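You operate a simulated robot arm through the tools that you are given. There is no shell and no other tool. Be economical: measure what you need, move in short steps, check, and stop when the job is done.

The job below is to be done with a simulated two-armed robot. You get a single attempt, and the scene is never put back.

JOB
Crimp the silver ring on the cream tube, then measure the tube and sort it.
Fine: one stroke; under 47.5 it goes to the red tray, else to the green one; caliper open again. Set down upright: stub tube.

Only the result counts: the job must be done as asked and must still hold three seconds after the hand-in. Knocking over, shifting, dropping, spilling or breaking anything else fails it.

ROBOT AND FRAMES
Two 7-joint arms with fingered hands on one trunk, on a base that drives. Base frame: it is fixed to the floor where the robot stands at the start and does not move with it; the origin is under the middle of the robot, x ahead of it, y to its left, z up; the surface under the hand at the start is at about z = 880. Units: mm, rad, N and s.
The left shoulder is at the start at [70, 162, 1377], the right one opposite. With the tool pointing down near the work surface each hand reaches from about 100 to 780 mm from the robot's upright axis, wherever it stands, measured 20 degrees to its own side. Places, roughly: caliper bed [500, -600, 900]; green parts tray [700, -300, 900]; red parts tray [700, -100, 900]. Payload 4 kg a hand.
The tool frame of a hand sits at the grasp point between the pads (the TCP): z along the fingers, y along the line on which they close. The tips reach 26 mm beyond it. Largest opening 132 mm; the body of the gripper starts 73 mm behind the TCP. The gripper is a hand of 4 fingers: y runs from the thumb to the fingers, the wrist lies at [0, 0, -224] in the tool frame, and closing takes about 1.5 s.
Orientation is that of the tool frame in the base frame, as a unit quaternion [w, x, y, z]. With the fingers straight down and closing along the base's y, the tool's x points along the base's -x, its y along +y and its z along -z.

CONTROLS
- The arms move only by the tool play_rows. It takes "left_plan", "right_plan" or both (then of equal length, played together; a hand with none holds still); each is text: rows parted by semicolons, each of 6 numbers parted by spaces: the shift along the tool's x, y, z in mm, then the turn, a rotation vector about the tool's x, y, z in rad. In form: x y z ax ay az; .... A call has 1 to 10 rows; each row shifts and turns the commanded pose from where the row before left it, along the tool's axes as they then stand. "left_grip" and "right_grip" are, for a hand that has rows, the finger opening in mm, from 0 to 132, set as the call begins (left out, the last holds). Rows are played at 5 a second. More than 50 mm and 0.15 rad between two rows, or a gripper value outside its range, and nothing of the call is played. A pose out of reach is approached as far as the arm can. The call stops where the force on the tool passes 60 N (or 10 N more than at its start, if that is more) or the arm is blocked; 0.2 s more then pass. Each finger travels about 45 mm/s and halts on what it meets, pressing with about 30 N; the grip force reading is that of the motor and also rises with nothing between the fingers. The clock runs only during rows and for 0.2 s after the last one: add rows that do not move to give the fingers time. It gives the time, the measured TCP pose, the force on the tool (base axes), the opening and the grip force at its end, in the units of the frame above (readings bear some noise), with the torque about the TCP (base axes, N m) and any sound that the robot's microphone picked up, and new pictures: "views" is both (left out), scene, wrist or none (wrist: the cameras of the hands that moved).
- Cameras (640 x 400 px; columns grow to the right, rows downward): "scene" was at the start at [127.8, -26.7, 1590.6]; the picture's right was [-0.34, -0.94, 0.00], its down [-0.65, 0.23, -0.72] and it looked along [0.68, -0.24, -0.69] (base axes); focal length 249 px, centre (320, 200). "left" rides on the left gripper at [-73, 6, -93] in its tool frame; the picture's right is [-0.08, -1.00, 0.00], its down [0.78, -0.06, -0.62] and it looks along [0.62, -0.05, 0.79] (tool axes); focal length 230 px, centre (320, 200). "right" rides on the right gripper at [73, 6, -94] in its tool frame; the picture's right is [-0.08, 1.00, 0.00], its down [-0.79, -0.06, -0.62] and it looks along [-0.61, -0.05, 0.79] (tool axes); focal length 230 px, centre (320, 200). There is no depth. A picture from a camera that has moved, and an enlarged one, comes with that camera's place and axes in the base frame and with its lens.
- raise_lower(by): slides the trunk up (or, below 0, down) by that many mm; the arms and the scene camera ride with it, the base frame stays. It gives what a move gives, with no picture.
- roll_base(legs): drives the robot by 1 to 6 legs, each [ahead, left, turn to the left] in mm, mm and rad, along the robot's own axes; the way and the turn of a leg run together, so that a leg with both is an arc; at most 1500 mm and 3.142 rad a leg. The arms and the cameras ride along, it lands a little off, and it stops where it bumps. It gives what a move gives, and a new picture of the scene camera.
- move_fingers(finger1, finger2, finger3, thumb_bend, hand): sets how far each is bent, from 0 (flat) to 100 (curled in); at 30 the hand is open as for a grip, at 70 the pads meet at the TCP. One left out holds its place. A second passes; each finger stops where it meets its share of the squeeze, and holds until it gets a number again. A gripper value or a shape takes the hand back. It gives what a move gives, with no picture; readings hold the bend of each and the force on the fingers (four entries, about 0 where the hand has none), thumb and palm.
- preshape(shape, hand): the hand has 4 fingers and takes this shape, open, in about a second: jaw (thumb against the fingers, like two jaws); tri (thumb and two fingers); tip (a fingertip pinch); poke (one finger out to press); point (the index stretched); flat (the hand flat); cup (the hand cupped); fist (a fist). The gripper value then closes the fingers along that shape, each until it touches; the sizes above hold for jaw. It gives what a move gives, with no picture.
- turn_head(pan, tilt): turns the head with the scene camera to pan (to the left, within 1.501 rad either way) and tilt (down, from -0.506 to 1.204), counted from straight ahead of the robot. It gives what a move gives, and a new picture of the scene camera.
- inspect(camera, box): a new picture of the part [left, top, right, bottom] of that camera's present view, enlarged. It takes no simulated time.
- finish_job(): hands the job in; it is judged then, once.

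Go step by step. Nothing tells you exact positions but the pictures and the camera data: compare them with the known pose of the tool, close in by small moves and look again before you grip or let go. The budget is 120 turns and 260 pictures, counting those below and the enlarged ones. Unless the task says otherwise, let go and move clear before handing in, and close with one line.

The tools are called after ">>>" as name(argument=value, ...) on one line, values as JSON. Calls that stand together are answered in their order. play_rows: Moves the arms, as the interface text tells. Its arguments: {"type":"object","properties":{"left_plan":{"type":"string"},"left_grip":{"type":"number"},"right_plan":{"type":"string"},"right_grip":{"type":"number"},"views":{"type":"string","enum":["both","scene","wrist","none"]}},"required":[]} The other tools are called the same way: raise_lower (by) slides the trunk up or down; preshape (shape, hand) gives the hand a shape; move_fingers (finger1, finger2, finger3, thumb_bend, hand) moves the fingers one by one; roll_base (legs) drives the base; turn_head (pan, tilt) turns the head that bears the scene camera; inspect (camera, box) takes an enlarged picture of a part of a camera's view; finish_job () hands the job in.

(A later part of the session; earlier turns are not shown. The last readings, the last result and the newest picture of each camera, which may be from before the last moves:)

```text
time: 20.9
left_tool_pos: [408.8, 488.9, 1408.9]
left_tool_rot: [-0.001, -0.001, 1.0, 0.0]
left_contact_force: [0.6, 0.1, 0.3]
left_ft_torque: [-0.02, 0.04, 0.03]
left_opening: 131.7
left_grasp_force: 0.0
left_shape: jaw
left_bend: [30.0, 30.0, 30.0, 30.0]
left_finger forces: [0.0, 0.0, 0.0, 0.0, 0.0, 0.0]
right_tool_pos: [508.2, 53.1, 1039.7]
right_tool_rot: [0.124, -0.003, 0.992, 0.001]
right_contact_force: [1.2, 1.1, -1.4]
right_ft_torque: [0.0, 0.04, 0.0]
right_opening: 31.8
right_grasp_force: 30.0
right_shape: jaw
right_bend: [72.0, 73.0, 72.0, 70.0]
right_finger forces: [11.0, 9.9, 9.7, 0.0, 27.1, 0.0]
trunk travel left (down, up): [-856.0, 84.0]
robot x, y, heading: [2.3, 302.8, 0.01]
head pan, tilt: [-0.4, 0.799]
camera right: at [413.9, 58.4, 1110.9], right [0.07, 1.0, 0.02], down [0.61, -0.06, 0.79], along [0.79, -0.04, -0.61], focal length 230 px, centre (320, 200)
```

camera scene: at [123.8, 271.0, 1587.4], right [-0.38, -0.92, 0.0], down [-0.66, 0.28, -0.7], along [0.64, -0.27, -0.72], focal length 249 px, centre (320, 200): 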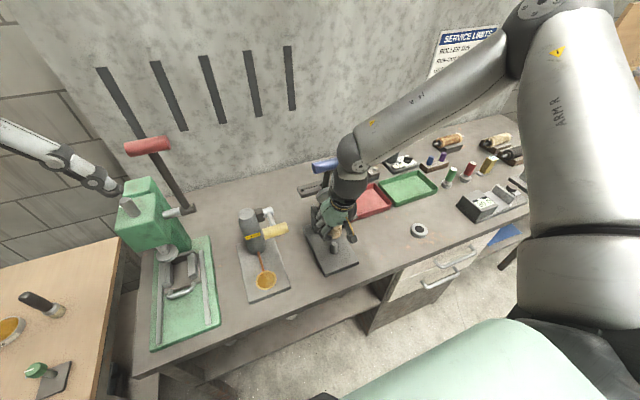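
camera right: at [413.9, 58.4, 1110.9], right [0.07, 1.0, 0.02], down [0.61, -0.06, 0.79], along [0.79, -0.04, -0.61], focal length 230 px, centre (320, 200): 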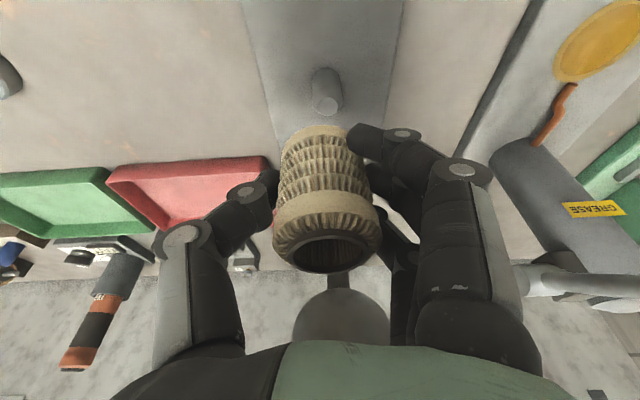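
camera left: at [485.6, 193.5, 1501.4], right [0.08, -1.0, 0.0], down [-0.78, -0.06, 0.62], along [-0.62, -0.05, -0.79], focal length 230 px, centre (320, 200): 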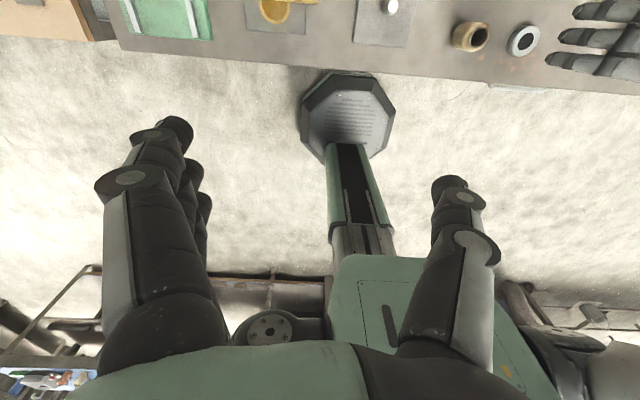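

Off the post cleanly. I'll retract the hand and drive 160 mm further left.

>>> play_rows(right_plan="32 0 -22 0 0 0;32 0 -22 0 0 0;32 0 -22 0 0 0;0 0 0 0 0 0", views="none")

>>> roll_base(legs=[[0, 160, 0]])

```text
time: 21.9
left_tool_pos: [408.3, 487.5, 1409.0]
left_tool_rot: [0.0, -0.003, 1.0, 0.0]
left_contact_force: [-0.3, 0.4, 0.0]
left_ft_torque: [-0.01, 0.0, 0.02]
left_opening: 131.9
left_grasp_force: 0.0
left_shape: jaw
left_bend: [30.0, 30.0, 30.0, 30.0]
left_finger forces: [0.1, 0.0, 0.0, 0.1, 0.0, 0.0]
right_tool_pos: [397.1, 51.8, 1077.6]
right_tool_rot: [0.125, -0.002, 0.992, 0.0]
right_contact_force: [-0.5, -0.6, -0.9]
right_ft_torque: [0.01, -0.01, 0.0]
right_opening: 31.4
right_grasp_force: 30.0
right_shape: jaw
right_bend: [72.0, 73.0, 72.0, 70.0]
right_finger forces: [11.1, 9.8, 9.9, 0.0, 26.9, 0.1]
trunk travel left (down, up): [-856.0, 84.0]
robot x, y, heading: [0.1, 298.3, 0.003]
head pan, tilt: [-0.4, 0.799]
```

```text
time: 23.3
left_tool_pos: [407.4, 645.5, 1410.0]
left_tool_rot: [0.0, -0.002, 1.0, 0.002]
left_contact_force: [-0.9, -1.2, 0.2]
left_ft_torque: [0.01, 0.02, -0.01]
left_opening: 131.8
left_grasp_force: 0.0
left_shape: jaw
left_bend: [30.0, 30.0, 30.0, 30.0]
left_finger forces: [0.0, 0.0, 0.0, 0.0, 0.0, 0.0]
right_tool_pos: [395.9, 210.6, 1076.2]
right_tool_rot: [0.125, -0.002, 0.992, 0.002]
right_contact_force: [1.0, -0.7, -1.4]
right_ft_torque: [0.02, -0.01, 0.0]
right_opening: 31.5
right_grasp_force: 30.3
right_shape: jaw
right_bend: [72.0, 73.0, 72.0, 70.0]
right_finger forces: [11.2, 9.8, 9.9, 0.0, 26.9, 0.0]
trunk travel left (down, up): [-856.0, 84.0]
robot x, y, heading: [-2.4, 463.4, 0.005]
head pan, tilt: [-0.4, 0.799]
camera scene: at [123.3, 428.6, 1587.3], right [-0.39, -0.92, 0.0], down [-0.66, 0.28, -0.7], along [0.64, -0.27, -0.72], focal length 249 px, centre (320, 200)
```

scene: 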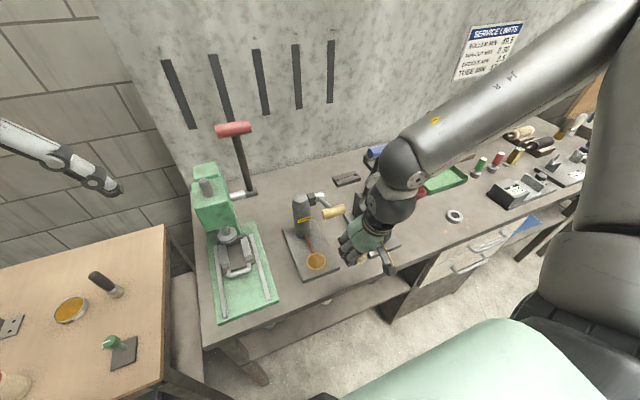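

Now back over to y≈62 and up to just short of the post.

>>> play_rows(right_plan="0 -37 0 0 0 0;0 -37 0 0 0 0;0 -37 0 0 0 0;0 -37 0 0 0 0;-33.8 0 29.3 0 0 0;-33.8 0 29.3 0 0 0;-24 0 6 0 0 0;0 0 0 0 0 0;0 0 0 0 0 0", views="none")

>>> inspect(camera="right", box=[230, 20, 410, 280])

>>> inspect(camera="scene", box=[320, 130, 450, 290])

```text
time: 25.3
left_tool_pos: [407.8, 649.4, 1410.6]
left_tool_rot: [-0.001, -0.002, 1.0, 0.001]
left_contact_force: [-0.2, 0.8, -0.8]
left_ft_torque: [0.01, 0.01, 0.01]
left_opening: 131.7
left_grasp_force: 0.1
left_shape: jaw
left_bend: [30.0, 30.0, 30.0, 30.0]
left_finger forces: [0.0, 0.0, 0.1, 0.0, 0.0, 0.0]
right_tool_pos: [503.6, 65.6, 1037.1]
right_tool_rot: [0.124, -0.002, 0.992, 0.0]
right_contact_force: [-0.2, 0.6, -0.9]
right_ft_torque: [0.0, -0.02, 0.01]
right_opening: 31.1
right_grasp_force: 30.0
right_shape: jaw
right_bend: [72.0, 73.0, 72.0, 70.0]
right_finger forces: [10.3, 9.6, 9.2, 0.0, 26.2, 0.1]
trunk travel left (down, up): [-856.0, 84.0]
robot x, y, heading: [-1.3, 461.4, 0.003]
head pan, tilt: [-0.4, 0.799]
```

```text
1.54 times, centred on (320, 150) of right
camera zoom: at [409.5, 71.9, 1108.7], right [0.07, 1.0, 0.02], down [0.61, -0.06, 0.79], along [0.79, -0.04, -0.61], focal length 354 px, centre (320, 277)
```

zoom: 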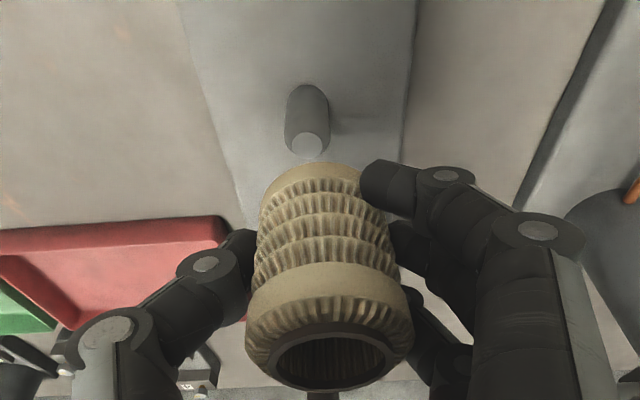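

```text
2.50 times, centred on (385, 210) of scene
camera zoom: at [124.2, 433.0, 1587.3], right [-0.38, -0.92, 0.0], down [-0.66, 0.28, -0.7], along [0.64, -0.27, -0.72], focal length 622 px, centre (158, 175)
```

zoom: 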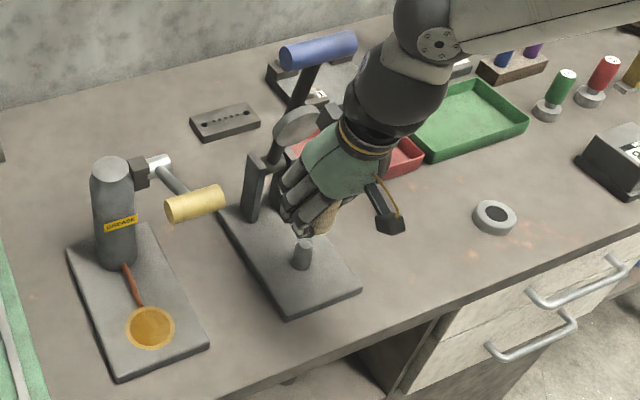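

The tube axis is at about (507.8,67.3) and the post at (516.5,62.6). I'll correct for that and lower to just above the post top.

>>> play_rows(right_plan="-8.4 -5 2.1 0 0 0;6.6 0 26.1 0 0 0;6.6 0 26.1 0 0 0;0 0 0 0 0 0;0 0 0 0 0 0", views="none")

>>> inspect(camera="right", box=[240, 60, 400, 220])

>>> inspect(camera="scene", box=[350, 190, 430, 270])

```text
time: 26.5
left_tool_pos: [406.9, 649.3, 1409.3]
left_tool_rot: [0.0, -0.002, 1.0, 0.0]
left_contact_force: [-0.1, 0.1, -0.1]
left_ft_torque: [0.02, 0.02, 0.01]
left_opening: 132.0
left_grasp_force: 0.1
left_shape: jaw
left_bend: [30.0, 30.0, 30.0, 30.0]
left_finger forces: [0.0, 0.1, 0.0, 0.0, 0.1, 0.0]
right_tool_pos: [510.8, 62.4, 983.0]
right_tool_rot: [0.125, -0.002, 0.992, 0.0]
right_contact_force: [0.3, -0.1, -0.3]
right_ft_torque: [-0.02, -0.03, -0.03]
right_opening: 31.4
right_grasp_force: 30.3
right_shape: jaw
right_bend: [72.0, 73.0, 72.0, 70.0]
right_finger forces: [10.6, 9.6, 9.3, 0.1, 26.1, 0.0]
trunk travel left (down, up): [-856.0, 84.0]
robot x, y, heading: [-3.2, 464.1, 0.009]
head pan, tilt: [-0.4, 0.799]
```

```text
2.50 times, centred on (320, 140) of right
camera zoom: at [417.8, 68.1, 1054.4], right [0.07, 1.0, 0.02], down [0.61, -0.06, 0.79], along [0.79, -0.04, -0.61], focal length 575 px, centre (320, 350)
```

zoom: 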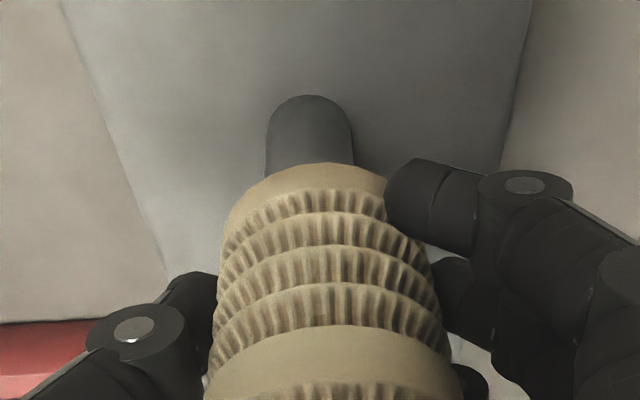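

```text
5.00 times, centred on (390, 230) of scene
camera zoom: at [123.2, 432.8, 1587.4], right [-0.39, -0.92, 0.0], down [-0.66, 0.28, -0.7], along [0.64, -0.27, -0.72], focal length 1244 px, centre (-30, 50)
```

zoom: 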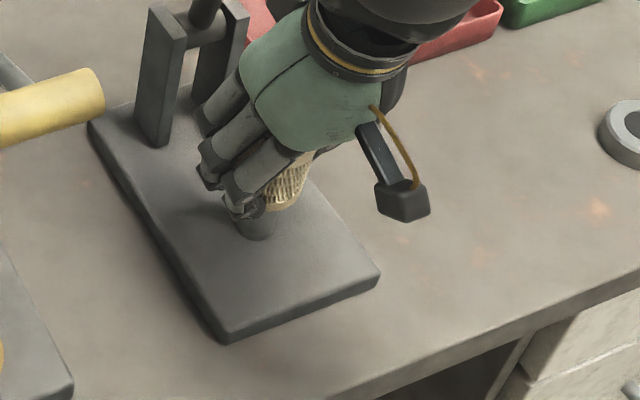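

Aligned to within about 1.5 mm. I'll descend in small steps.

>>> play_rows(right_plan="1.0 -0.3 10.0 0 0 0;2.5 0 9.7 0 0 0;2.5 0 9.7 0 0 0;0 0 0 0 0 0;0 0 0 0 0 0", views="none")

>>> inspect(camera="right", box=[240, 60, 400, 220])

```text
time: 27.7
left_tool_pos: [407.7, 649.1, 1408.8]
left_tool_rot: [-0.001, -0.002, 1.0, 0.001]
left_contact_force: [-0.5, -0.3, -0.1]
left_ft_torque: [0.02, 0.01, 0.01]
left_opening: 132.1
left_grasp_force: 0.0
left_shape: jaw
left_bend: [30.0, 30.0, 30.0, 30.0]
left_finger forces: [0.0, 0.1, 0.0, 0.1, 0.0, 0.0]
right_tool_pos: [510.4, 61.3, 953.5]
right_tool_rot: [0.125, -0.001, 0.992, 0.0]
right_contact_force: [0.3, -2.1, -0.2]
right_ft_torque: [0.0, -0.05, -0.03]
right_opening: 31.2
right_grasp_force: 30.2
right_shape: jaw
right_bend: [72.0, 73.0, 72.0, 70.0]
right_finger forces: [10.2, 9.3, 9.3, 0.0, 27.5, 0.0]
trunk travel left (down, up): [-856.0, 84.0]
robot x, y, heading: [-0.1, 465.5, 0.003]
head pan, tilt: [-0.4, 0.799]
```

```text
2.50 times, centred on (320, 140) of right
camera zoom: at [418.0, 67.7, 1024.4], right [0.07, 1.0, 0.02], down [0.61, -0.06, 0.79], along [0.79, -0.05, -0.61], focal length 575 px, centre (320, 350)
```

zoom: 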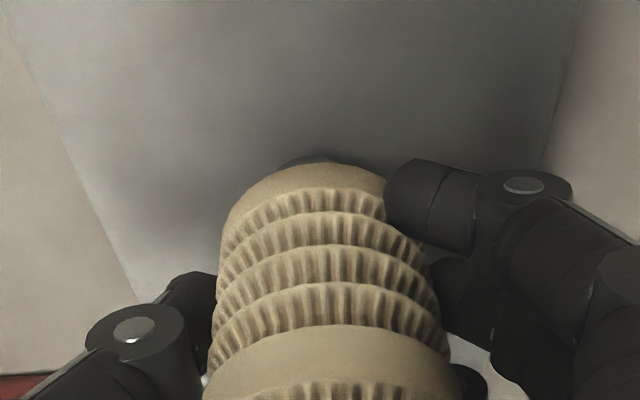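

The tube is going over the post with no contact force. I'll continue down to the plate.

>>> play_rows(right_plan="1.7 0 6.8 0 0 0;1.5 0 5.8 0 0 0;1.0 0 3.9 0 0 0;1.0 0 3.9 0 0 0;0 0 0 0 0 0;0 0 0 0 0 0", views="none")

>>> inspect(camera="right", box=[240, 60, 400, 220])

>>> inspect(camera="scene", box=[350, 190, 430, 270])

```text
time: 29.1
left_tool_pos: [405.7, 650.8, 1410.5]
left_tool_rot: [0.0, -0.002, 1.0, 0.0]
left_contact_force: [-0.2, -0.7, -0.2]
left_ft_torque: [-0.04, -0.04, -0.04]
left_opening: 131.8
left_grasp_force: 0.1
left_shape: jaw
left_bend: [30.0, 30.0, 30.0, 30.0]
left_finger forces: [0.0, 0.1, 0.0, 0.1, 0.1, 0.1]
right_tool_pos: [512.2, 62.3, 934.6]
right_tool_rot: [0.127, -0.001, 0.992, 0.0]
right_contact_force: [6.7, -2.3, 19.7]
right_ft_torque: [0.04, 0.05, -0.01]
right_opening: 32.7
right_grasp_force: 30.0
right_shape: jaw
right_bend: [74.0, 74.0, 72.0, 70.0]
right_finger forces: [14.5, 10.0, 12.4, 0.1, 31.1, 0.0]
trunk travel left (down, up): [-856.0, 84.0]
robot x, y, heading: [-1.4, 465.4, 0.003]
head pan, tilt: [-0.4, 0.799]
```

```text
2.50 times, centred on (320, 140) of right
camera zoom: at [418.5, 68.7, 1006.0], right [0.07, 1.0, 0.02], down [0.6, -0.06, 0.79], along [0.79, -0.04, -0.61], focal length 575 px, centre (320, 350)
```

zoom: 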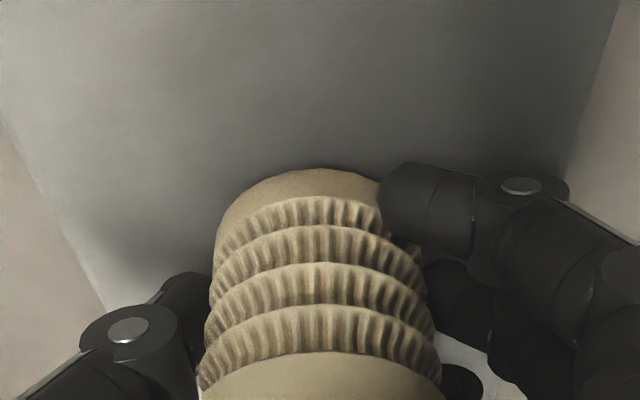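

```text
5.00 times, centred on (390, 230) of scene
camera zoom: at [121.9, 434.4, 1587.7], right [-0.38, -0.92, 0.0], down [-0.66, 0.28, -0.7], along [0.64, -0.27, -0.72], focal length 1244 px, centre (-30, 50)
```

zoom: 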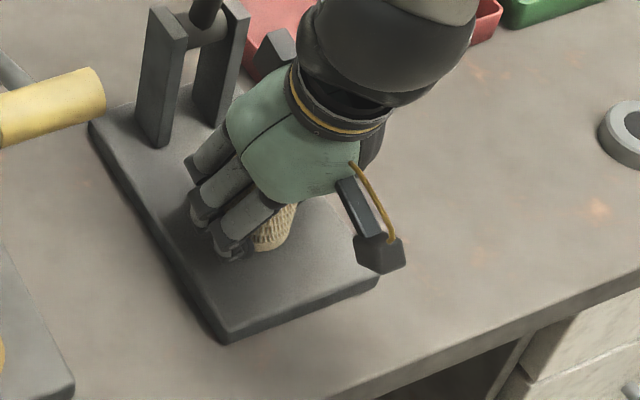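

The tube has seated on the plate at about 20 N. I'll ease up slightly and open the hand.

>>> play_rows(right_plan="-0.7 0 -2.9 0 0 0;0 0 0 0 0 0;0 0 0 0 0 0;0 0 0 0 0 0;0 0 0 0 0 0;0 0 0 0 0 0;0 0 0 0 0 0;0 0 0 0 0 0;0 0 0 0 0 0;0 0 0 0 0 0", right_grip=132, views="wrist")

```text
time: 31.3
left_tool_pos: [405.9, 649.2, 1409.9]
left_tool_rot: [0.001, -0.002, 1.0, 0.0]
left_contact_force: [0.2, -0.3, 0.5]
left_ft_torque: [0.03, -0.03, -0.03]
left_opening: 131.9
left_grasp_force: 0.1
left_shape: jaw
left_bend: [30.0, 30.0, 30.0, 30.0]
left_finger forces: [0.0, 0.1, 0.0, 0.1, 0.0, 0.0]
right_tool_pos: [511.2, 60.8, 936.4]
right_tool_rot: [0.124, -0.002, 0.992, 0.0]
right_contact_force: [0.2, 0.4, -0.7]
right_ft_torque: [0.0, 0.03, -0.03]
right_opening: 132.1
right_grasp_force: 0.1
right_shape: jaw
right_bend: [30.0, 30.0, 30.0, 30.0]
right_finger forces: [0.0, 0.0, 0.0, 0.0, 0.1, 0.0]
trunk travel left (down, up): [-856.0, 84.0]
robot x, y, heading: [0.7, 466.1, 0.01]
head pan, tilt: [-0.4, 0.799]
camera right: at [417.8, 67.6, 1007.3], right [0.07, 1.0, 0.02], down [0.61, -0.06, 0.79], along [0.79, -0.04, -0.61], focal length 230 px, centre (320, 200)
```

right: 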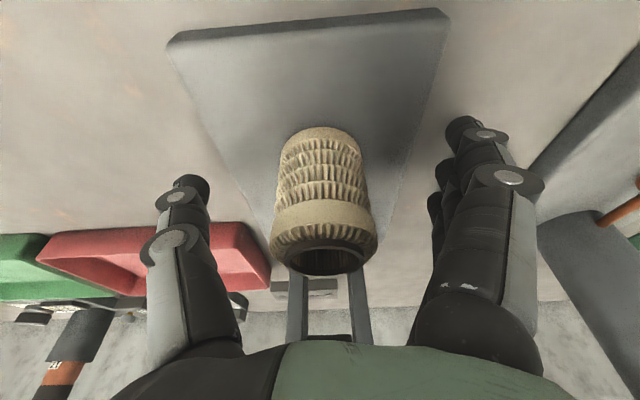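

The tube stands on the post. I'll retreat, check it from above, then drive right to fetch the ring.

>>> play_rows(right_plan="0 0 -40 0 0 0;0 0 -40 0 0 0;0 0 -40 0 0 0;0 0 -40 0 0 0;34 0 -9 0 0 0;34 0 -9 0 0 0;0 0 0 0 0 0;0 0 0 0 0 0", views="wrist")

>>> inspect(camera="scene", box=[330, 130, 450, 290])

>>> roll_base(legs=[[0, -165, 0]])

```text
time: 33.1
left_tool_pos: [407.8, 649.3, 1408.4]
left_tool_rot: [0.0, -0.001, 1.0, 0.001]
left_contact_force: [-0.9, -0.3, -0.4]
left_ft_torque: [0.03, -0.01, 0.0]
left_opening: 132.0
left_grasp_force: 0.0
left_shape: jaw
left_bend: [30.0, 30.0, 30.0, 30.0]
left_finger forces: [0.1, 0.0, 0.0, 0.0, 0.0, 0.0]
right_tool_pos: [404.0, 60.7, 1091.6]
right_tool_rot: [0.124, -0.002, 0.992, 0.0]
right_contact_force: [1.0, -0.9, -0.5]
right_ft_torque: [0.03, -0.02, 0.01]
right_opening: 131.9
right_grasp_force: 0.0
right_shape: jaw
right_bend: [30.0, 30.0, 30.0, 30.0]
right_finger forces: [0.0, 0.0, 0.0, 0.1, 0.1, 0.0]
trunk travel left (down, up): [-856.0, 84.0]
robot x, y, heading: [-4.5, 461.9, 0.001]
head pan, tilt: [-0.4, 0.799]
camera right: at [310.2, 67.9, 1163.5], right [0.07, 1.0, 0.02], down [0.61, -0.06, 0.79], along [0.79, -0.04, -0.61], focal length 230 px, centre (320, 200)
```

right: 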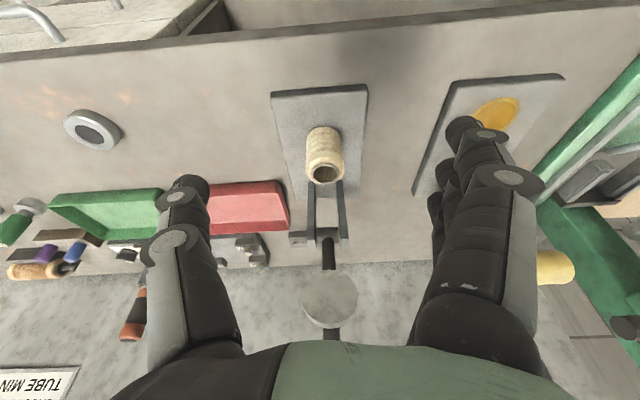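

```text
2.50 times, centred on (390, 210) of scene
camera zoom: at [123.8, 433.1, 1587.3], right [-0.38, -0.92, 0.0], down [-0.66, 0.28, -0.7], along [0.64, -0.27, -0.72], focal length 622 px, centre (145, 175)
```

zoom: 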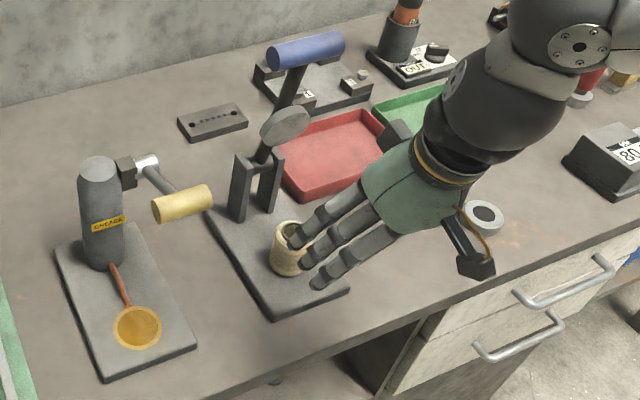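

```text
time: 34.5
left_tool_pos: [405.8, 484.7, 1409.0]
left_tool_rot: [0.0, -0.001, 1.0, -0.001]
left_contact_force: [0.0, 0.4, 0.5]
left_ft_torque: [-0.04, -0.01, -0.03]
left_opening: 131.9
left_grasp_force: 0.0
left_shape: jaw
left_bend: [30.0, 30.0, 30.0, 30.0]
left_finger forces: [0.0, 0.1, 0.1, 0.0, 0.1, 0.0]
right_tool_pos: [402.9, -104.1, 1093.9]
right_tool_rot: [0.125, -0.001, 0.992, -0.002]
right_contact_force: [0.3, -0.3, 0.7]
right_ft_torque: [0.0, -0.01, -0.02]
right_opening: 131.9
right_grasp_force: 0.0
right_shape: jaw
right_bend: [30.0, 30.0, 30.0, 30.0]
right_finger forces: [0.0, 0.0, 0.0, 0.0, 0.0, 0.0]
trunk travel left (down, up): [-856.0, 84.0]
robot x, y, heading: [0.9, 297.0, 0.001]
head pan, tilt: [-0.4, 0.799]
camera scene: at [123.4, 269.6, 1587.5], right [-0.39, -0.92, 0.0], down [-0.66, 0.28, -0.7], along [0.64, -0.27, -0.72], focal length 249 px, centre (320, 200)
```

scene: 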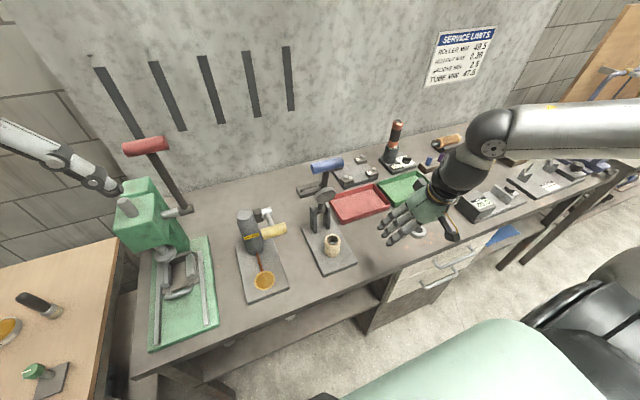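

The tube stands well on the post. Now the hand goes over the ring.

>>> play_rows(right_plan="-12.9 -36.5 27.5 0 0 0;-12.9 -36.5 27.5 0 0 0;-12.9 -36.5 27.5 0 0 0;-12.9 -36.5 27.5 0 0 0;0 0 0 0 0 0;0 0 0 0 0 0", views="wrist")

>>> inspect(camera="right", box=[230, 20, 410, 140])

```text
time: 36.0
left_tool_pos: [406.4, 481.1, 1409.2]
left_tool_rot: [0.0, -0.001, 1.0, 0.0]
left_contact_force: [0.0, 0.3, 1.0]
left_ft_torque: [0.02, -0.03, 0.02]
left_opening: 131.8
left_grasp_force: 0.1
left_shape: jaw
left_bend: [30.0, 30.0, 30.0, 30.0]
left_finger forces: [0.0, 0.1, 0.1, 0.0, 0.0, 0.0]
right_tool_pos: [481.1, -253.3, 998.3]
right_tool_rot: [0.125, -0.001, 0.992, 0.0]
right_contact_force: [0.3, -0.1, 0.4]
right_ft_torque: [-0.03, 0.0, -0.01]
right_opening: 131.8
right_grasp_force: 0.1
right_shape: jaw
right_bend: [30.0, 30.0, 30.0, 30.0]
right_finger forces: [0.0, 0.1, 0.0, 0.0, 0.0, 0.0]
trunk travel left (down, up): [-856.0, 84.0]
robot x, y, heading: [-2.0, 296.3, 0.003]
head pan, tilt: [-0.4, 0.799]
camera right: at [387.1, -246.8, 1069.5], right [0.07, 1.0, 0.02], down [0.61, -0.06, 0.79], along [0.79, -0.05, -0.61], focal length 230 px, centre (320, 200)
```

right: 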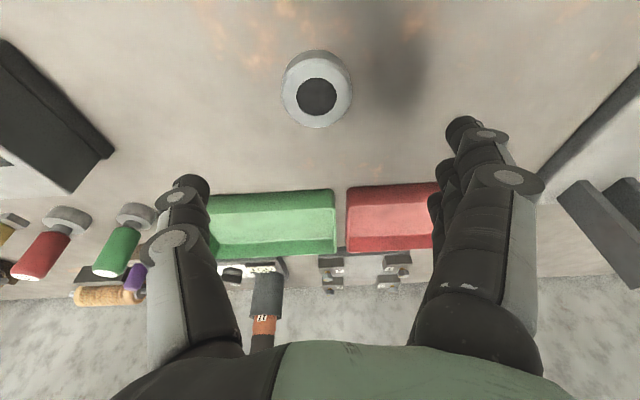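

```text
3.33 times, centred on (320, 80) of right
camera zoom: at [387.1, -246.8, 1069.5], right [0.07, 1.0, 0.02], down [0.61, -0.06, 0.79], along [0.79, -0.05, -0.61], focal length 767 px, centre (320, 600)
```

zoom: 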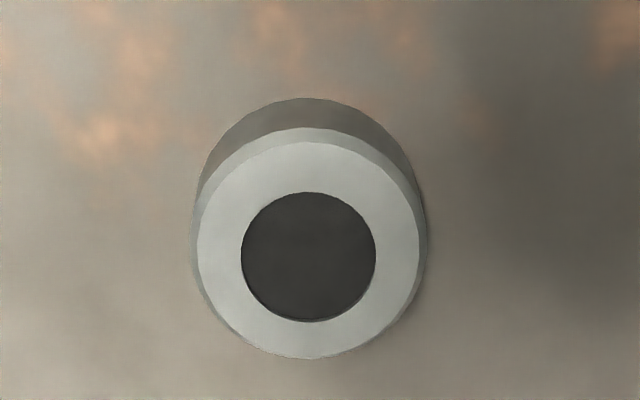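

The ring is centred under the hand, so I'll descend around it.

>>> play_rows(right_plan="7.4 0.5 26.7 0 0 0;7.4 0 26.7 0 0 0;7.2 0 26.6 0 0 0;0 0 0 0 0 0;0 0 0 0 0 0", views="wrist")

```text
time: 37.1
left_tool_pos: [407.7, 481.1, 1409.1]
left_tool_rot: [-0.001, 0.0, 1.0, -0.001]
left_contact_force: [-0.8, 0.0, -0.8]
left_ft_torque: [-0.01, -0.04, 0.02]
left_opening: 132.0
left_grasp_force: 0.1
left_shape: jaw
left_bend: [30.0, 30.0, 30.0, 30.0]
left_finger forces: [0.0, 0.0, 0.0, 0.0, 0.0, 0.0]
right_tool_pos: [479.3, -250.6, 914.9]
right_tool_rot: [0.125, -0.001, 0.992, 0.0]
right_contact_force: [-0.8, 0.3, 0.2]
right_ft_torque: [0.02, -0.01, 0.03]
right_opening: 131.7
right_grasp_force: 0.0
right_shape: jaw
right_bend: [30.0, 30.0, 30.0, 30.0]
right_finger forces: [0.1, 0.1, 0.0, 0.0, 0.0, 0.0]
trunk travel left (down, up): [-856.0, 84.0]
robot x, y, heading: [1.8, 297.0, 0.0]
head pan, tilt: [-0.4, 0.799]
camera right: at [386.4, -244.5, 986.1], right [0.07, 1.0, 0.02], down [0.61, -0.06, 0.79], along [0.79, -0.05, -0.61], focal length 230 px, centre (320, 200)
```

right: 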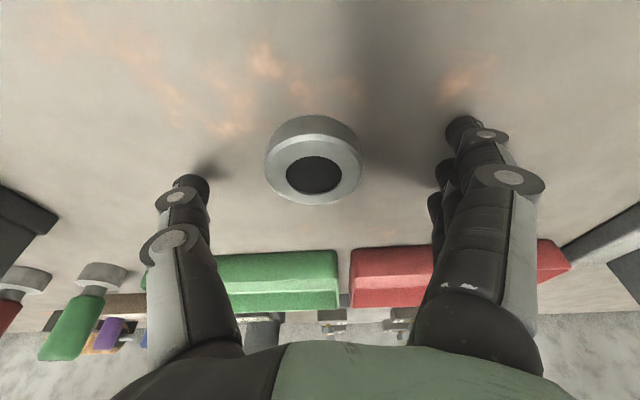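

The ring is between thumb and fingers. I'll close at this height and see what the fingers feel.

>>> play_rows(right_plan="0.5 -0.5 2 0 0 0;0 0 0 0 0 0;0 0 0 0 0 0;0 0 0 0 0 0;0 0 0 0 0 0;0 0 0 0 0 0;0 0 0 0 0 0;0 0 0 0 0 0;0 0 0 0 0 0;0 0 0 0 0 0", right_grip=35, views="wrist")

>>> inspect(camera="scene", box=[380, 180, 480, 260])

```text
time: 39.4
left_tool_pos: [407.7, 480.9, 1409.7]
left_tool_rot: [-0.001, -0.001, 1.0, 0.0]
left_contact_force: [0.4, -0.1, 0.0]
left_ft_torque: [-0.03, -0.02, 0.01]
left_opening: 131.9
left_grasp_force: 0.2
left_shape: jaw
left_bend: [30.0, 30.0, 30.0, 30.0]
left_finger forces: [0.0, 0.0, 0.0, 0.0, 0.1, 0.1]
right_tool_pos: [480.4, -251.8, 913.3]
right_tool_rot: [0.125, -0.001, 0.992, 0.0]
right_contact_force: [1.5, -1.4, 5.0]
right_ft_torque: [0.06, -0.14, -0.06]
right_opening: 43.6
right_grasp_force: 29.7
right_shape: jaw
right_bend: [74.0, 73.0, 73.0, 70.0]
right_finger forces: [6.7, 9.5, 10.0, 0.1, 26.9, 0.0]
trunk travel left (down, up): [-856.0, 84.0]
robot x, y, heading: [-0.1, 296.3, 0.003]
head pan, tilt: [-0.4, 0.799]
camera right: at [386.4, -244.9, 984.4], right [0.07, 1.0, 0.02], down [0.61, -0.06, 0.79], along [0.79, -0.05, -0.61], focal length 230 px, centre (320, 200)
```

right: 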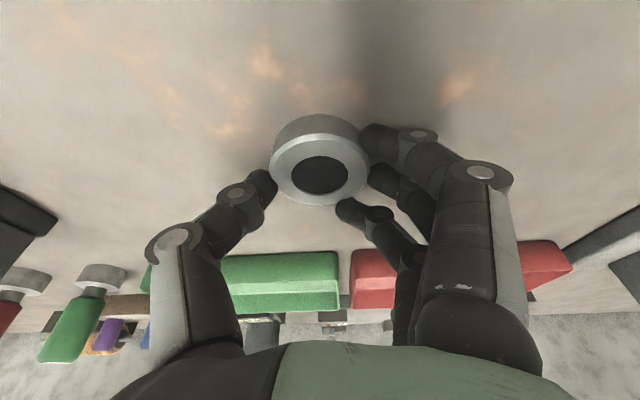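

```text
5.00 times, centred on (430, 220) of scene
camera zoom: at [123.3, 265.7, 1587.5], right [-0.39, -0.92, 0.0], down [-0.66, 0.28, -0.7], along [0.64, -0.27, -0.72], focal length 1244 px, centre (-230, 100)
```

zoom: 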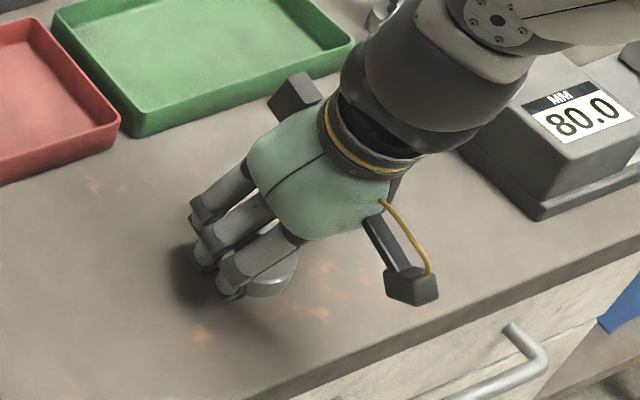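

All four digits hold the ring. I'll lift it slowly and check that it stays level.

>>> play_rows(right_plan="-4.9 0 -19.4 0 0 0;-9.9 0 -38.8 0 0 0;-9.9 0 -38.8 0 0 0;-9.9 0 -38.8 0 0 0;0 0 0 0 0 0", views="wrist")

>>> inspect(camera="right", box=[240, 80, 400, 240])

```text
time: 40.5
left_tool_pos: [408.8, 481.7, 1409.0]
left_tool_rot: [0.0, -0.001, 1.0, 0.001]
left_contact_force: [0.1, 0.3, 0.2]
left_ft_torque: [0.01, 0.02, -0.01]
left_opening: 131.8
left_grasp_force: 0.1
left_shape: jaw
left_bend: [30.0, 30.0, 30.0, 30.0]
left_finger forces: [0.0, 0.0, 0.0, 0.1, 0.0, 0.0]
right_tool_pos: [478.9, -251.0, 1053.9]
right_tool_rot: [0.124, 0.0, 0.992, -0.001]
right_contact_force: [-0.5, 0.2, -0.4]
right_ft_torque: [-0.02, 0.02, 0.03]
right_opening: 41.6
right_grasp_force: 29.9
right_shape: jaw
right_bend: [74.0, 73.0, 72.0, 70.0]
right_finger forces: [10.3, 10.5, 11.2, 0.1, 25.2, 0.0]
trunk travel left (down, up): [-856.0, 84.0]
robot x, y, heading: [-1.0, 296.0, 0.004]
head pan, tilt: [-0.4, 0.799]
camera right: at [385.5, -244.9, 1124.7], right [0.07, 1.0, 0.02], down [0.61, -0.06, 0.79], along [0.79, -0.05, -0.61], focal length 230 px, centre (320, 200)
```

right: 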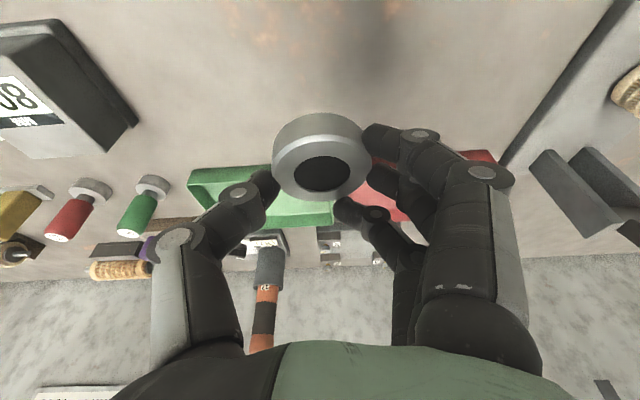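

```text
2.50 times, centred on (320, 160) of right
camera zoom: at [385.5, -244.9, 1124.7], right [0.07, 1.0, 0.02], down [0.61, -0.06, 0.79], along [0.79, -0.05, -0.61], focal length 575 px, centre (320, 300)
```

zoom: 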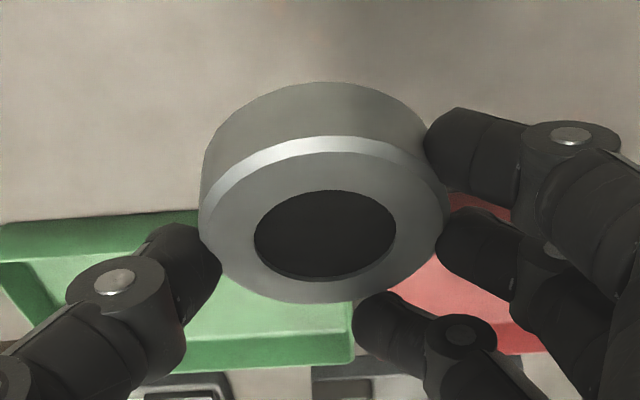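

The ring's bore looks blind and dark, and it is pitched about 5° (near edge high). I'll correct with a small extra tilt and then drive left to the press.

>>> play_rows(right_plan="0 0 0 0 -0.08 0;0 0 0 0 0 0", views="none")

>>> roll_base(legs=[[0, 165, 0]])

>>> inspect(camera="right", box=[240, 80, 400, 240])

```text
time: 41.1
left_tool_pos: [407.7, 481.0, 1409.6]
left_tool_rot: [0.0, 0.0, 1.0, 0.0]
left_contact_force: [-0.4, -0.5, 0.0]
left_ft_torque: [0.03, 0.03, -0.04]
left_opening: 132.0
left_grasp_force: 0.0
left_shape: jaw
left_bend: [30.0, 30.0, 30.0, 30.0]
left_finger forces: [0.1, 0.0, 0.0, 0.0, 0.0, 0.1]
right_tool_pos: [478.7, -252.2, 1053.1]
right_tool_rot: [0.164, -0.001, 0.986, 0.0]
right_contact_force: [0.0, 0.3, -0.9]
right_ft_torque: [0.01, 0.02, -0.03]
right_opening: 41.8
right_grasp_force: 30.3
right_shape: jaw
right_bend: [74.0, 73.0, 72.0, 70.0]
right_finger forces: [10.4, 10.6, 10.8, 0.0, 25.4, 0.0]
trunk travel left (down, up): [-856.0, 84.0]
robot x, y, heading: [-1.9, 293.6, 0.001]
head pan, tilt: [-0.4, 0.799]
```

```text
time: 42.6
left_tool_pos: [409.2, 641.6, 1409.6]
left_tool_rot: [0.0, 0.0, 1.0, 0.002]
left_contact_force: [0.1, 0.4, -0.3]
left_ft_torque: [0.05, 0.02, 0.0]
left_opening: 131.8
left_grasp_force: 0.1
left_shape: jaw
left_bend: [30.0, 30.0, 30.0, 30.0]
left_finger forces: [0.0, 0.0, 0.1, 0.0, 0.1, 0.0]
right_tool_pos: [477.6, -90.7, 1051.6]
right_tool_rot: [0.165, 0.0, 0.986, 0.002]
right_contact_force: [0.2, -0.3, -0.6]
right_ft_torque: [0.03, 0.01, -0.02]
right_opening: 42.1
right_grasp_force: 30.3
right_shape: jaw
right_bend: [74.0, 73.0, 72.0, 70.0]
right_finger forces: [10.3, 10.7, 10.8, 0.0, 25.5, 0.0]
trunk travel left (down, up): [-856.0, 84.0]
robot x, y, heading: [-3.9, 461.3, -0.003]
head pan, tilt: [-0.4, 0.799]
camera scene: at [123.6, 426.6, 1587.2], right [-0.39, -0.92, 0.0], down [-0.66, 0.28, -0.7], along [0.64, -0.27, -0.72], focal length 249 px, centre (320, 200)
```

scene: 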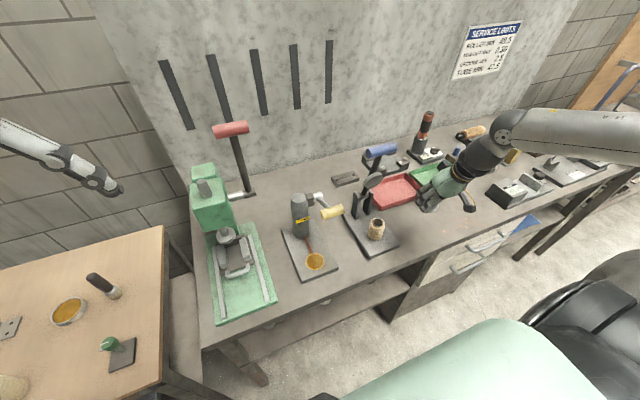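

```text
2.50 times, centred on (320, 160) of right
camera zoom: at [378.3, -83.3, 1115.1], right [0.07, 1.0, 0.03], down [0.54, -0.06, 0.84], along [0.84, -0.05, -0.55], focal length 575 px, centre (320, 300)
```

zoom: 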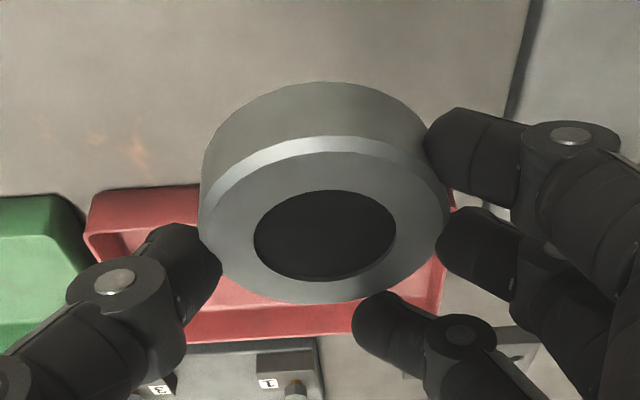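

The ring is now level in pitch, with a slight roll that I'll correct by 0.05. I'll carry it next to the tube, high enough to compare them.

>>> play_rows(right_plan="0 0 0 -0.05 0 0;0 37.4 0 0 0 0;0 37.4 0 0 0 0;0 37.4 0 0 0 0;0 37.4 0 0 0 0;-12 0 4 0 0 0;0 0 0 0 0 0;0 0 0 0 0 0", views="wrist")

>>> inspect(camera="right", box=[240, 40, 400, 220])

>>> inspect(camera="scene", box=[330, 150, 430, 270])

```text
time: 44.4
left_tool_pos: [408.0, 646.1, 1408.4]
left_tool_rot: [0.0, 0.001, 1.0, 0.0]
left_contact_force: [0.0, 0.9, 0.3]
left_ft_torque: [0.0, 0.0, 0.01]
left_opening: 132.0
left_grasp_force: 0.1
left_shape: jaw
left_bend: [30.0, 30.0, 30.0, 30.0]
left_finger forces: [0.0, 0.1, 0.0, 0.0, 0.1, 0.0]
right_tool_pos: [487.0, 62.0, 1060.7]
right_tool_rot: [0.164, -0.003, 0.986, 0.025]
right_contact_force: [0.9, -0.7, -0.4]
right_ft_torque: [-0.01, 0.0, 0.0]
right_opening: 41.5
right_grasp_force: 30.3
right_shape: jaw
right_bend: [74.0, 73.0, 72.0, 70.0]
right_finger forces: [10.0, 10.6, 10.0, 0.0, 25.5, 0.0]
trunk travel left (down, up): [-856.0, 84.0]
robot x, y, heading: [-4.5, 458.6, 0.004]
head pan, tilt: [-0.4, 0.799]
camera right: at [387.3, 64.4, 1125.1], right [0.06, 1.0, 0.07], down [0.54, -0.09, 0.83], along [0.84, -0.01, -0.55], focal length 230 px, centre (320, 200)
```

right: 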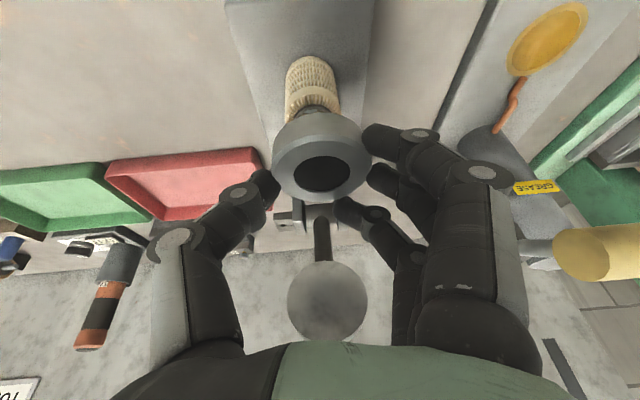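

```text
2.22 times, centred on (320, 130) of right
camera zoom: at [387.3, 64.4, 1125.1], right [0.06, 1.0, 0.07], down [0.54, -0.09, 0.83], along [0.84, -0.01, -0.55], focal length 511 px, centre (320, 356)
```

zoom: 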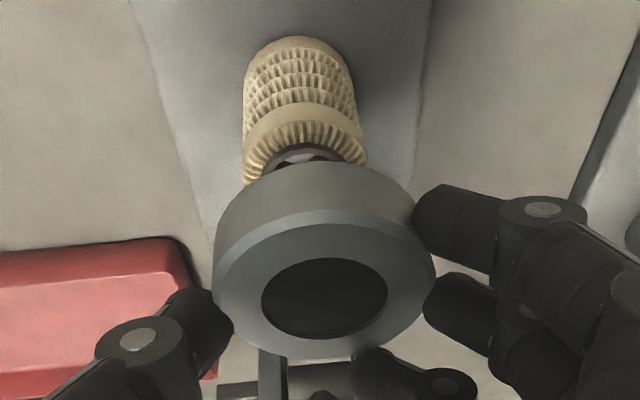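

```text
3.33 times, centred on (380, 210) of scene
camera zoom: at [123.0, 431.0, 1587.4], right [-0.39, -0.92, 0.0], down [-0.66, 0.28, -0.7], along [0.64, -0.27, -0.72], focal length 829 px, centre (120, 167)
```

zoom: 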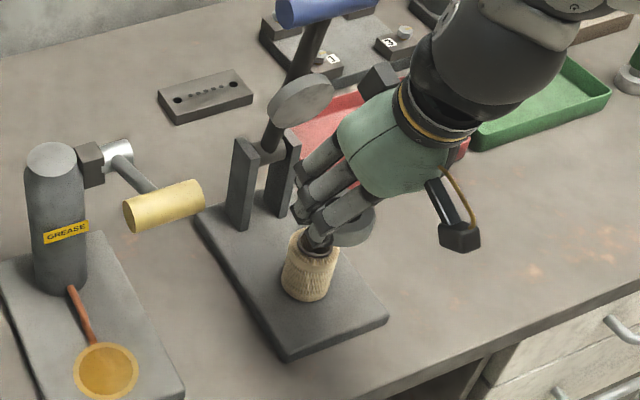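

The ring is level and about 33 mm short of the tube in x and 2 mm off in y. I'll move it over the tube, staying about 40 mm above.

>>> play_rows(right_plan="-12.4 -1 14.8 0 0 0;-12.3 -1 14.8 0 0 0;0 0 0 0 0 0;0 0 0 0 0 0", views="none")

>>> inspect(camera="right", box=[240, 40, 400, 220])

>>> inspect(camera="scene", box=[330, 150, 430, 270])

```text
time: 45.4
left_tool_pos: [407.1, 645.8, 1408.8]
left_tool_rot: [0.0, 0.001, 1.0, 0.001]
left_contact_force: [-0.5, 0.3, 0.9]
left_ft_torque: [0.02, 0.03, 0.0]
left_opening: 131.9
left_grasp_force: 0.0
left_shape: jaw
left_bend: [30.0, 30.0, 30.0, 30.0]
left_finger forces: [0.0, 0.0, 0.0, 0.0, 0.1, 0.0]
right_tool_pos: [519.9, 61.0, 1040.8]
right_tool_rot: [0.164, -0.004, 0.986, 0.025]
right_contact_force: [0.4, -0.3, -1.0]
right_ft_torque: [-0.01, 0.02, 0.01]
right_opening: 41.7
right_grasp_force: 29.8
right_shape: jaw
right_bend: [74.0, 73.0, 72.0, 70.0]
right_finger forces: [10.0, 10.5, 9.8, 0.0, 25.6, 0.0]
trunk travel left (down, up): [-856.0, 84.0]
robot x, y, heading: [-0.5, 462.2, -0.003]
head pan, tilt: [-0.4, 0.799]
```

```text
2.22 times, centred on (320, 130) of right
camera zoom: at [420.5, 63.6, 1105.0], right [0.06, 1.0, 0.07], down [0.54, -0.09, 0.83], along [0.84, -0.01, -0.55], focal length 511 px, centre (320, 356)
```

zoom: 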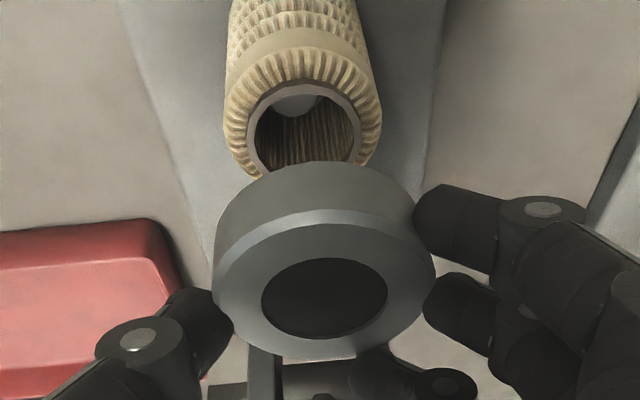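

```text
3.33 times, centred on (380, 210) of scene
camera zoom: at [123.0, 430.8, 1587.4], right [-0.39, -0.92, 0.0], down [-0.66, 0.28, -0.7], along [0.64, -0.27, -0.72], focal length 829 px, centre (120, 167)
```

zoom: 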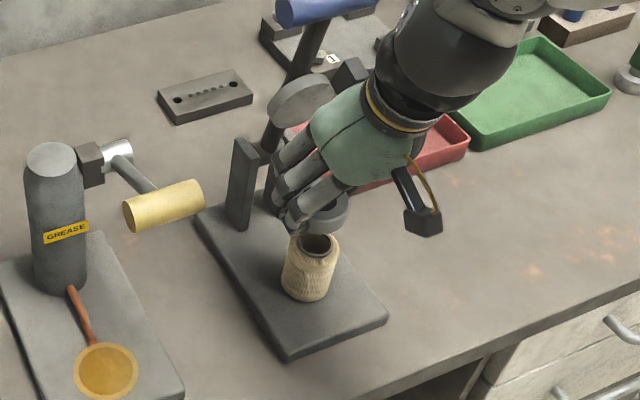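

The ring and tube axes agree to about 1 mm. I'll descend 30 mm and check again.

>>> play_rows(right_plan="4.9 -1.2 14.2 0 0 0;4.8 -1.2 14.2 0 0 0;0 0 0 0 0 0;0 0 0 0 0 0", views="none")

>>> inspect(camera="right", box=[240, 40, 400, 220])

>>> inspect(camera="scene", box=[340, 180, 410, 260])

```text
time: 46.4
left_tool_pos: [406.6, 646.4, 1408.9]
left_tool_rot: [0.0, 0.001, 1.0, 0.001]
left_contact_force: [-0.5, -0.4, -0.7]
left_ft_torque: [0.0, 0.0, 0.0]
left_opening: 131.9
left_grasp_force: 0.0
left_shape: jaw
left_bend: [30.0, 30.0, 30.0, 30.0]
left_finger forces: [0.0, 0.0, 0.0, 0.1, 0.0, 0.0]
right_tool_pos: [519.9, 60.0, 1010.1]
right_tool_rot: [0.165, -0.003, 0.986, 0.024]
right_contact_force: [0.3, -0.2, -0.7]
right_ft_torque: [-0.04, -0.04, 0.0]
right_opening: 41.3
right_grasp_force: 30.5
right_shape: jaw
right_bend: [74.0, 73.0, 72.0, 70.0]
right_finger forces: [10.1, 10.6, 9.8, 0.0, 25.7, 0.0]
trunk travel left (down, up): [-856.0, 84.0]
robot x, y, heading: [1.4, 459.2, 0.003]
head pan, tilt: [-0.4, 0.799]
```

```text
2.22 times, centred on (320, 130) of right
camera zoom: at [420.4, 62.0, 1074.4], right [0.06, 1.0, 0.07], down [0.54, -0.09, 0.83], along [0.84, -0.01, -0.55], focal length 511 px, centre (320, 356)
```

zoom: 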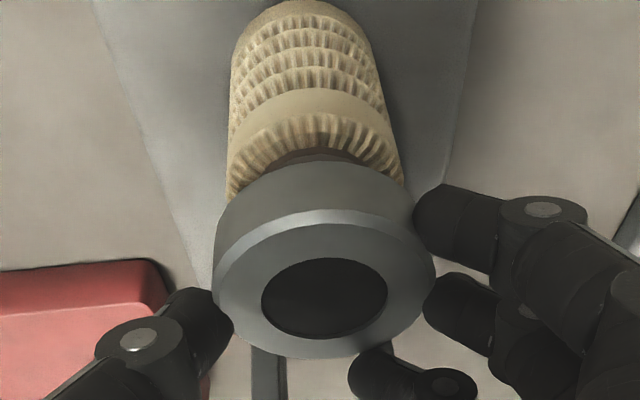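

```text
5.00 times, centred on (375, 220) of scene
camera zoom: at [123.1, 430.9, 1587.4], right [-0.39, -0.92, 0.0], down [-0.66, 0.28, -0.7], along [0.64, -0.27, -0.72], focal length 1244 px, centre (45, 100)
```

zoom: 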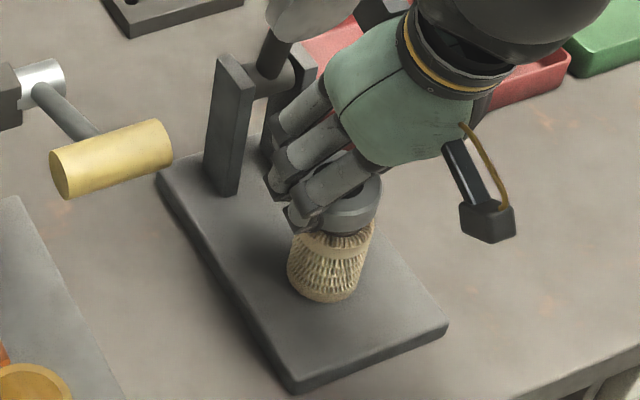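

Lateral alignment is good and x is within about 2 mm. I'll shift 1.5 mm back and lower gently towards contact.

>>> play_rows(right_plan="3.6 -0.3 4.2 0 0 0;1.6 -0.2 4.7 0 0 0;1.0 -0.1 2.8 0 0 0;1.0 -0.1 2.8 0 0 0;0 0 0 0 0 0", views="none")

>>> inspect(camera="right", box=[240, 40, 400, 220])

>>> inspect(camera="scene", box=[340, 180, 410, 260])

```text
time: 47.6
left_tool_pos: [409.1, 644.2, 1407.8]
left_tool_rot: [-0.001, 0.001, 1.0, 0.001]
left_contact_force: [0.5, 0.5, -1.0]
left_ft_torque: [0.0, 0.02, 0.02]
left_opening: 132.0
left_grasp_force: 0.1
left_shape: jaw
left_bend: [30.0, 30.0, 30.0, 30.0]
left_finger forces: [0.0, 0.1, 0.0, 0.0, 0.0, 0.1]
right_tool_pos: [516.9, 60.1, 990.8]
right_tool_rot: [0.162, -0.004, 0.986, 0.026]
right_contact_force: [-1.2, -1.1, -0.3]
right_ft_torque: [-0.04, 0.01, 0.02]
right_opening: 40.6
right_grasp_force: 29.3
right_shape: jaw
right_bend: [74.0, 73.0, 75.0, 71.0]
right_finger forces: [10.7, 13.3, 0.1, 0.0, 24.2, 0.0]
trunk travel left (down, up): [-856.0, 84.0]
robot x, y, heading: [-0.1, 464.4, 0.005]
head pan, tilt: [-0.4, 0.799]
```

```text
2.22 times, centred on (320, 130) of right
camera zoom: at [418.3, 61.7, 1056.2], right [0.06, 1.0, 0.07], down [0.55, -0.09, 0.83], along [0.83, -0.01, -0.55], focal length 511 px, centre (320, 356)
```

zoom: 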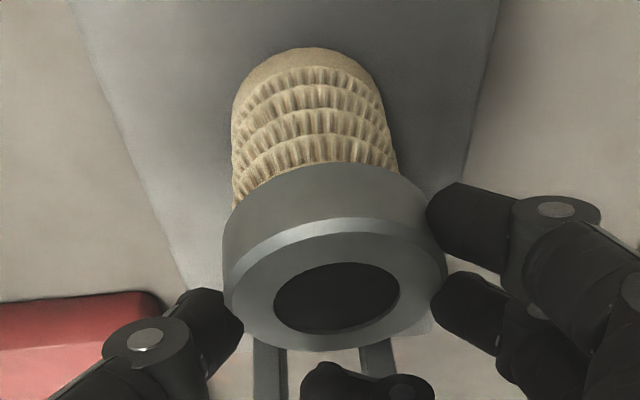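

```text
5.00 times, centred on (375, 220) of scene
camera zoom: at [124.3, 429.6, 1586.9], right [-0.39, -0.92, 0.0], down [-0.66, 0.28, -0.7], along [0.64, -0.27, -0.72], focal length 1244 px, centre (45, 100)
```

zoom: 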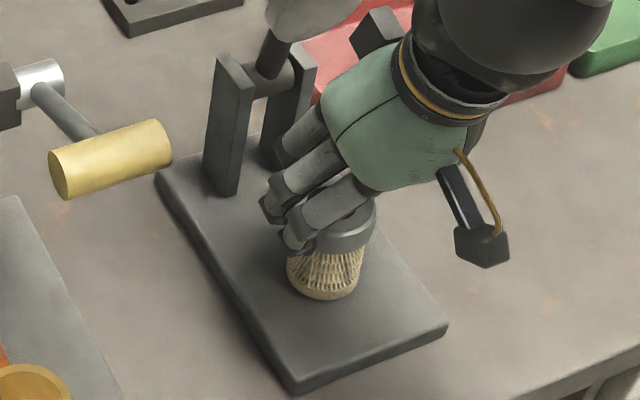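

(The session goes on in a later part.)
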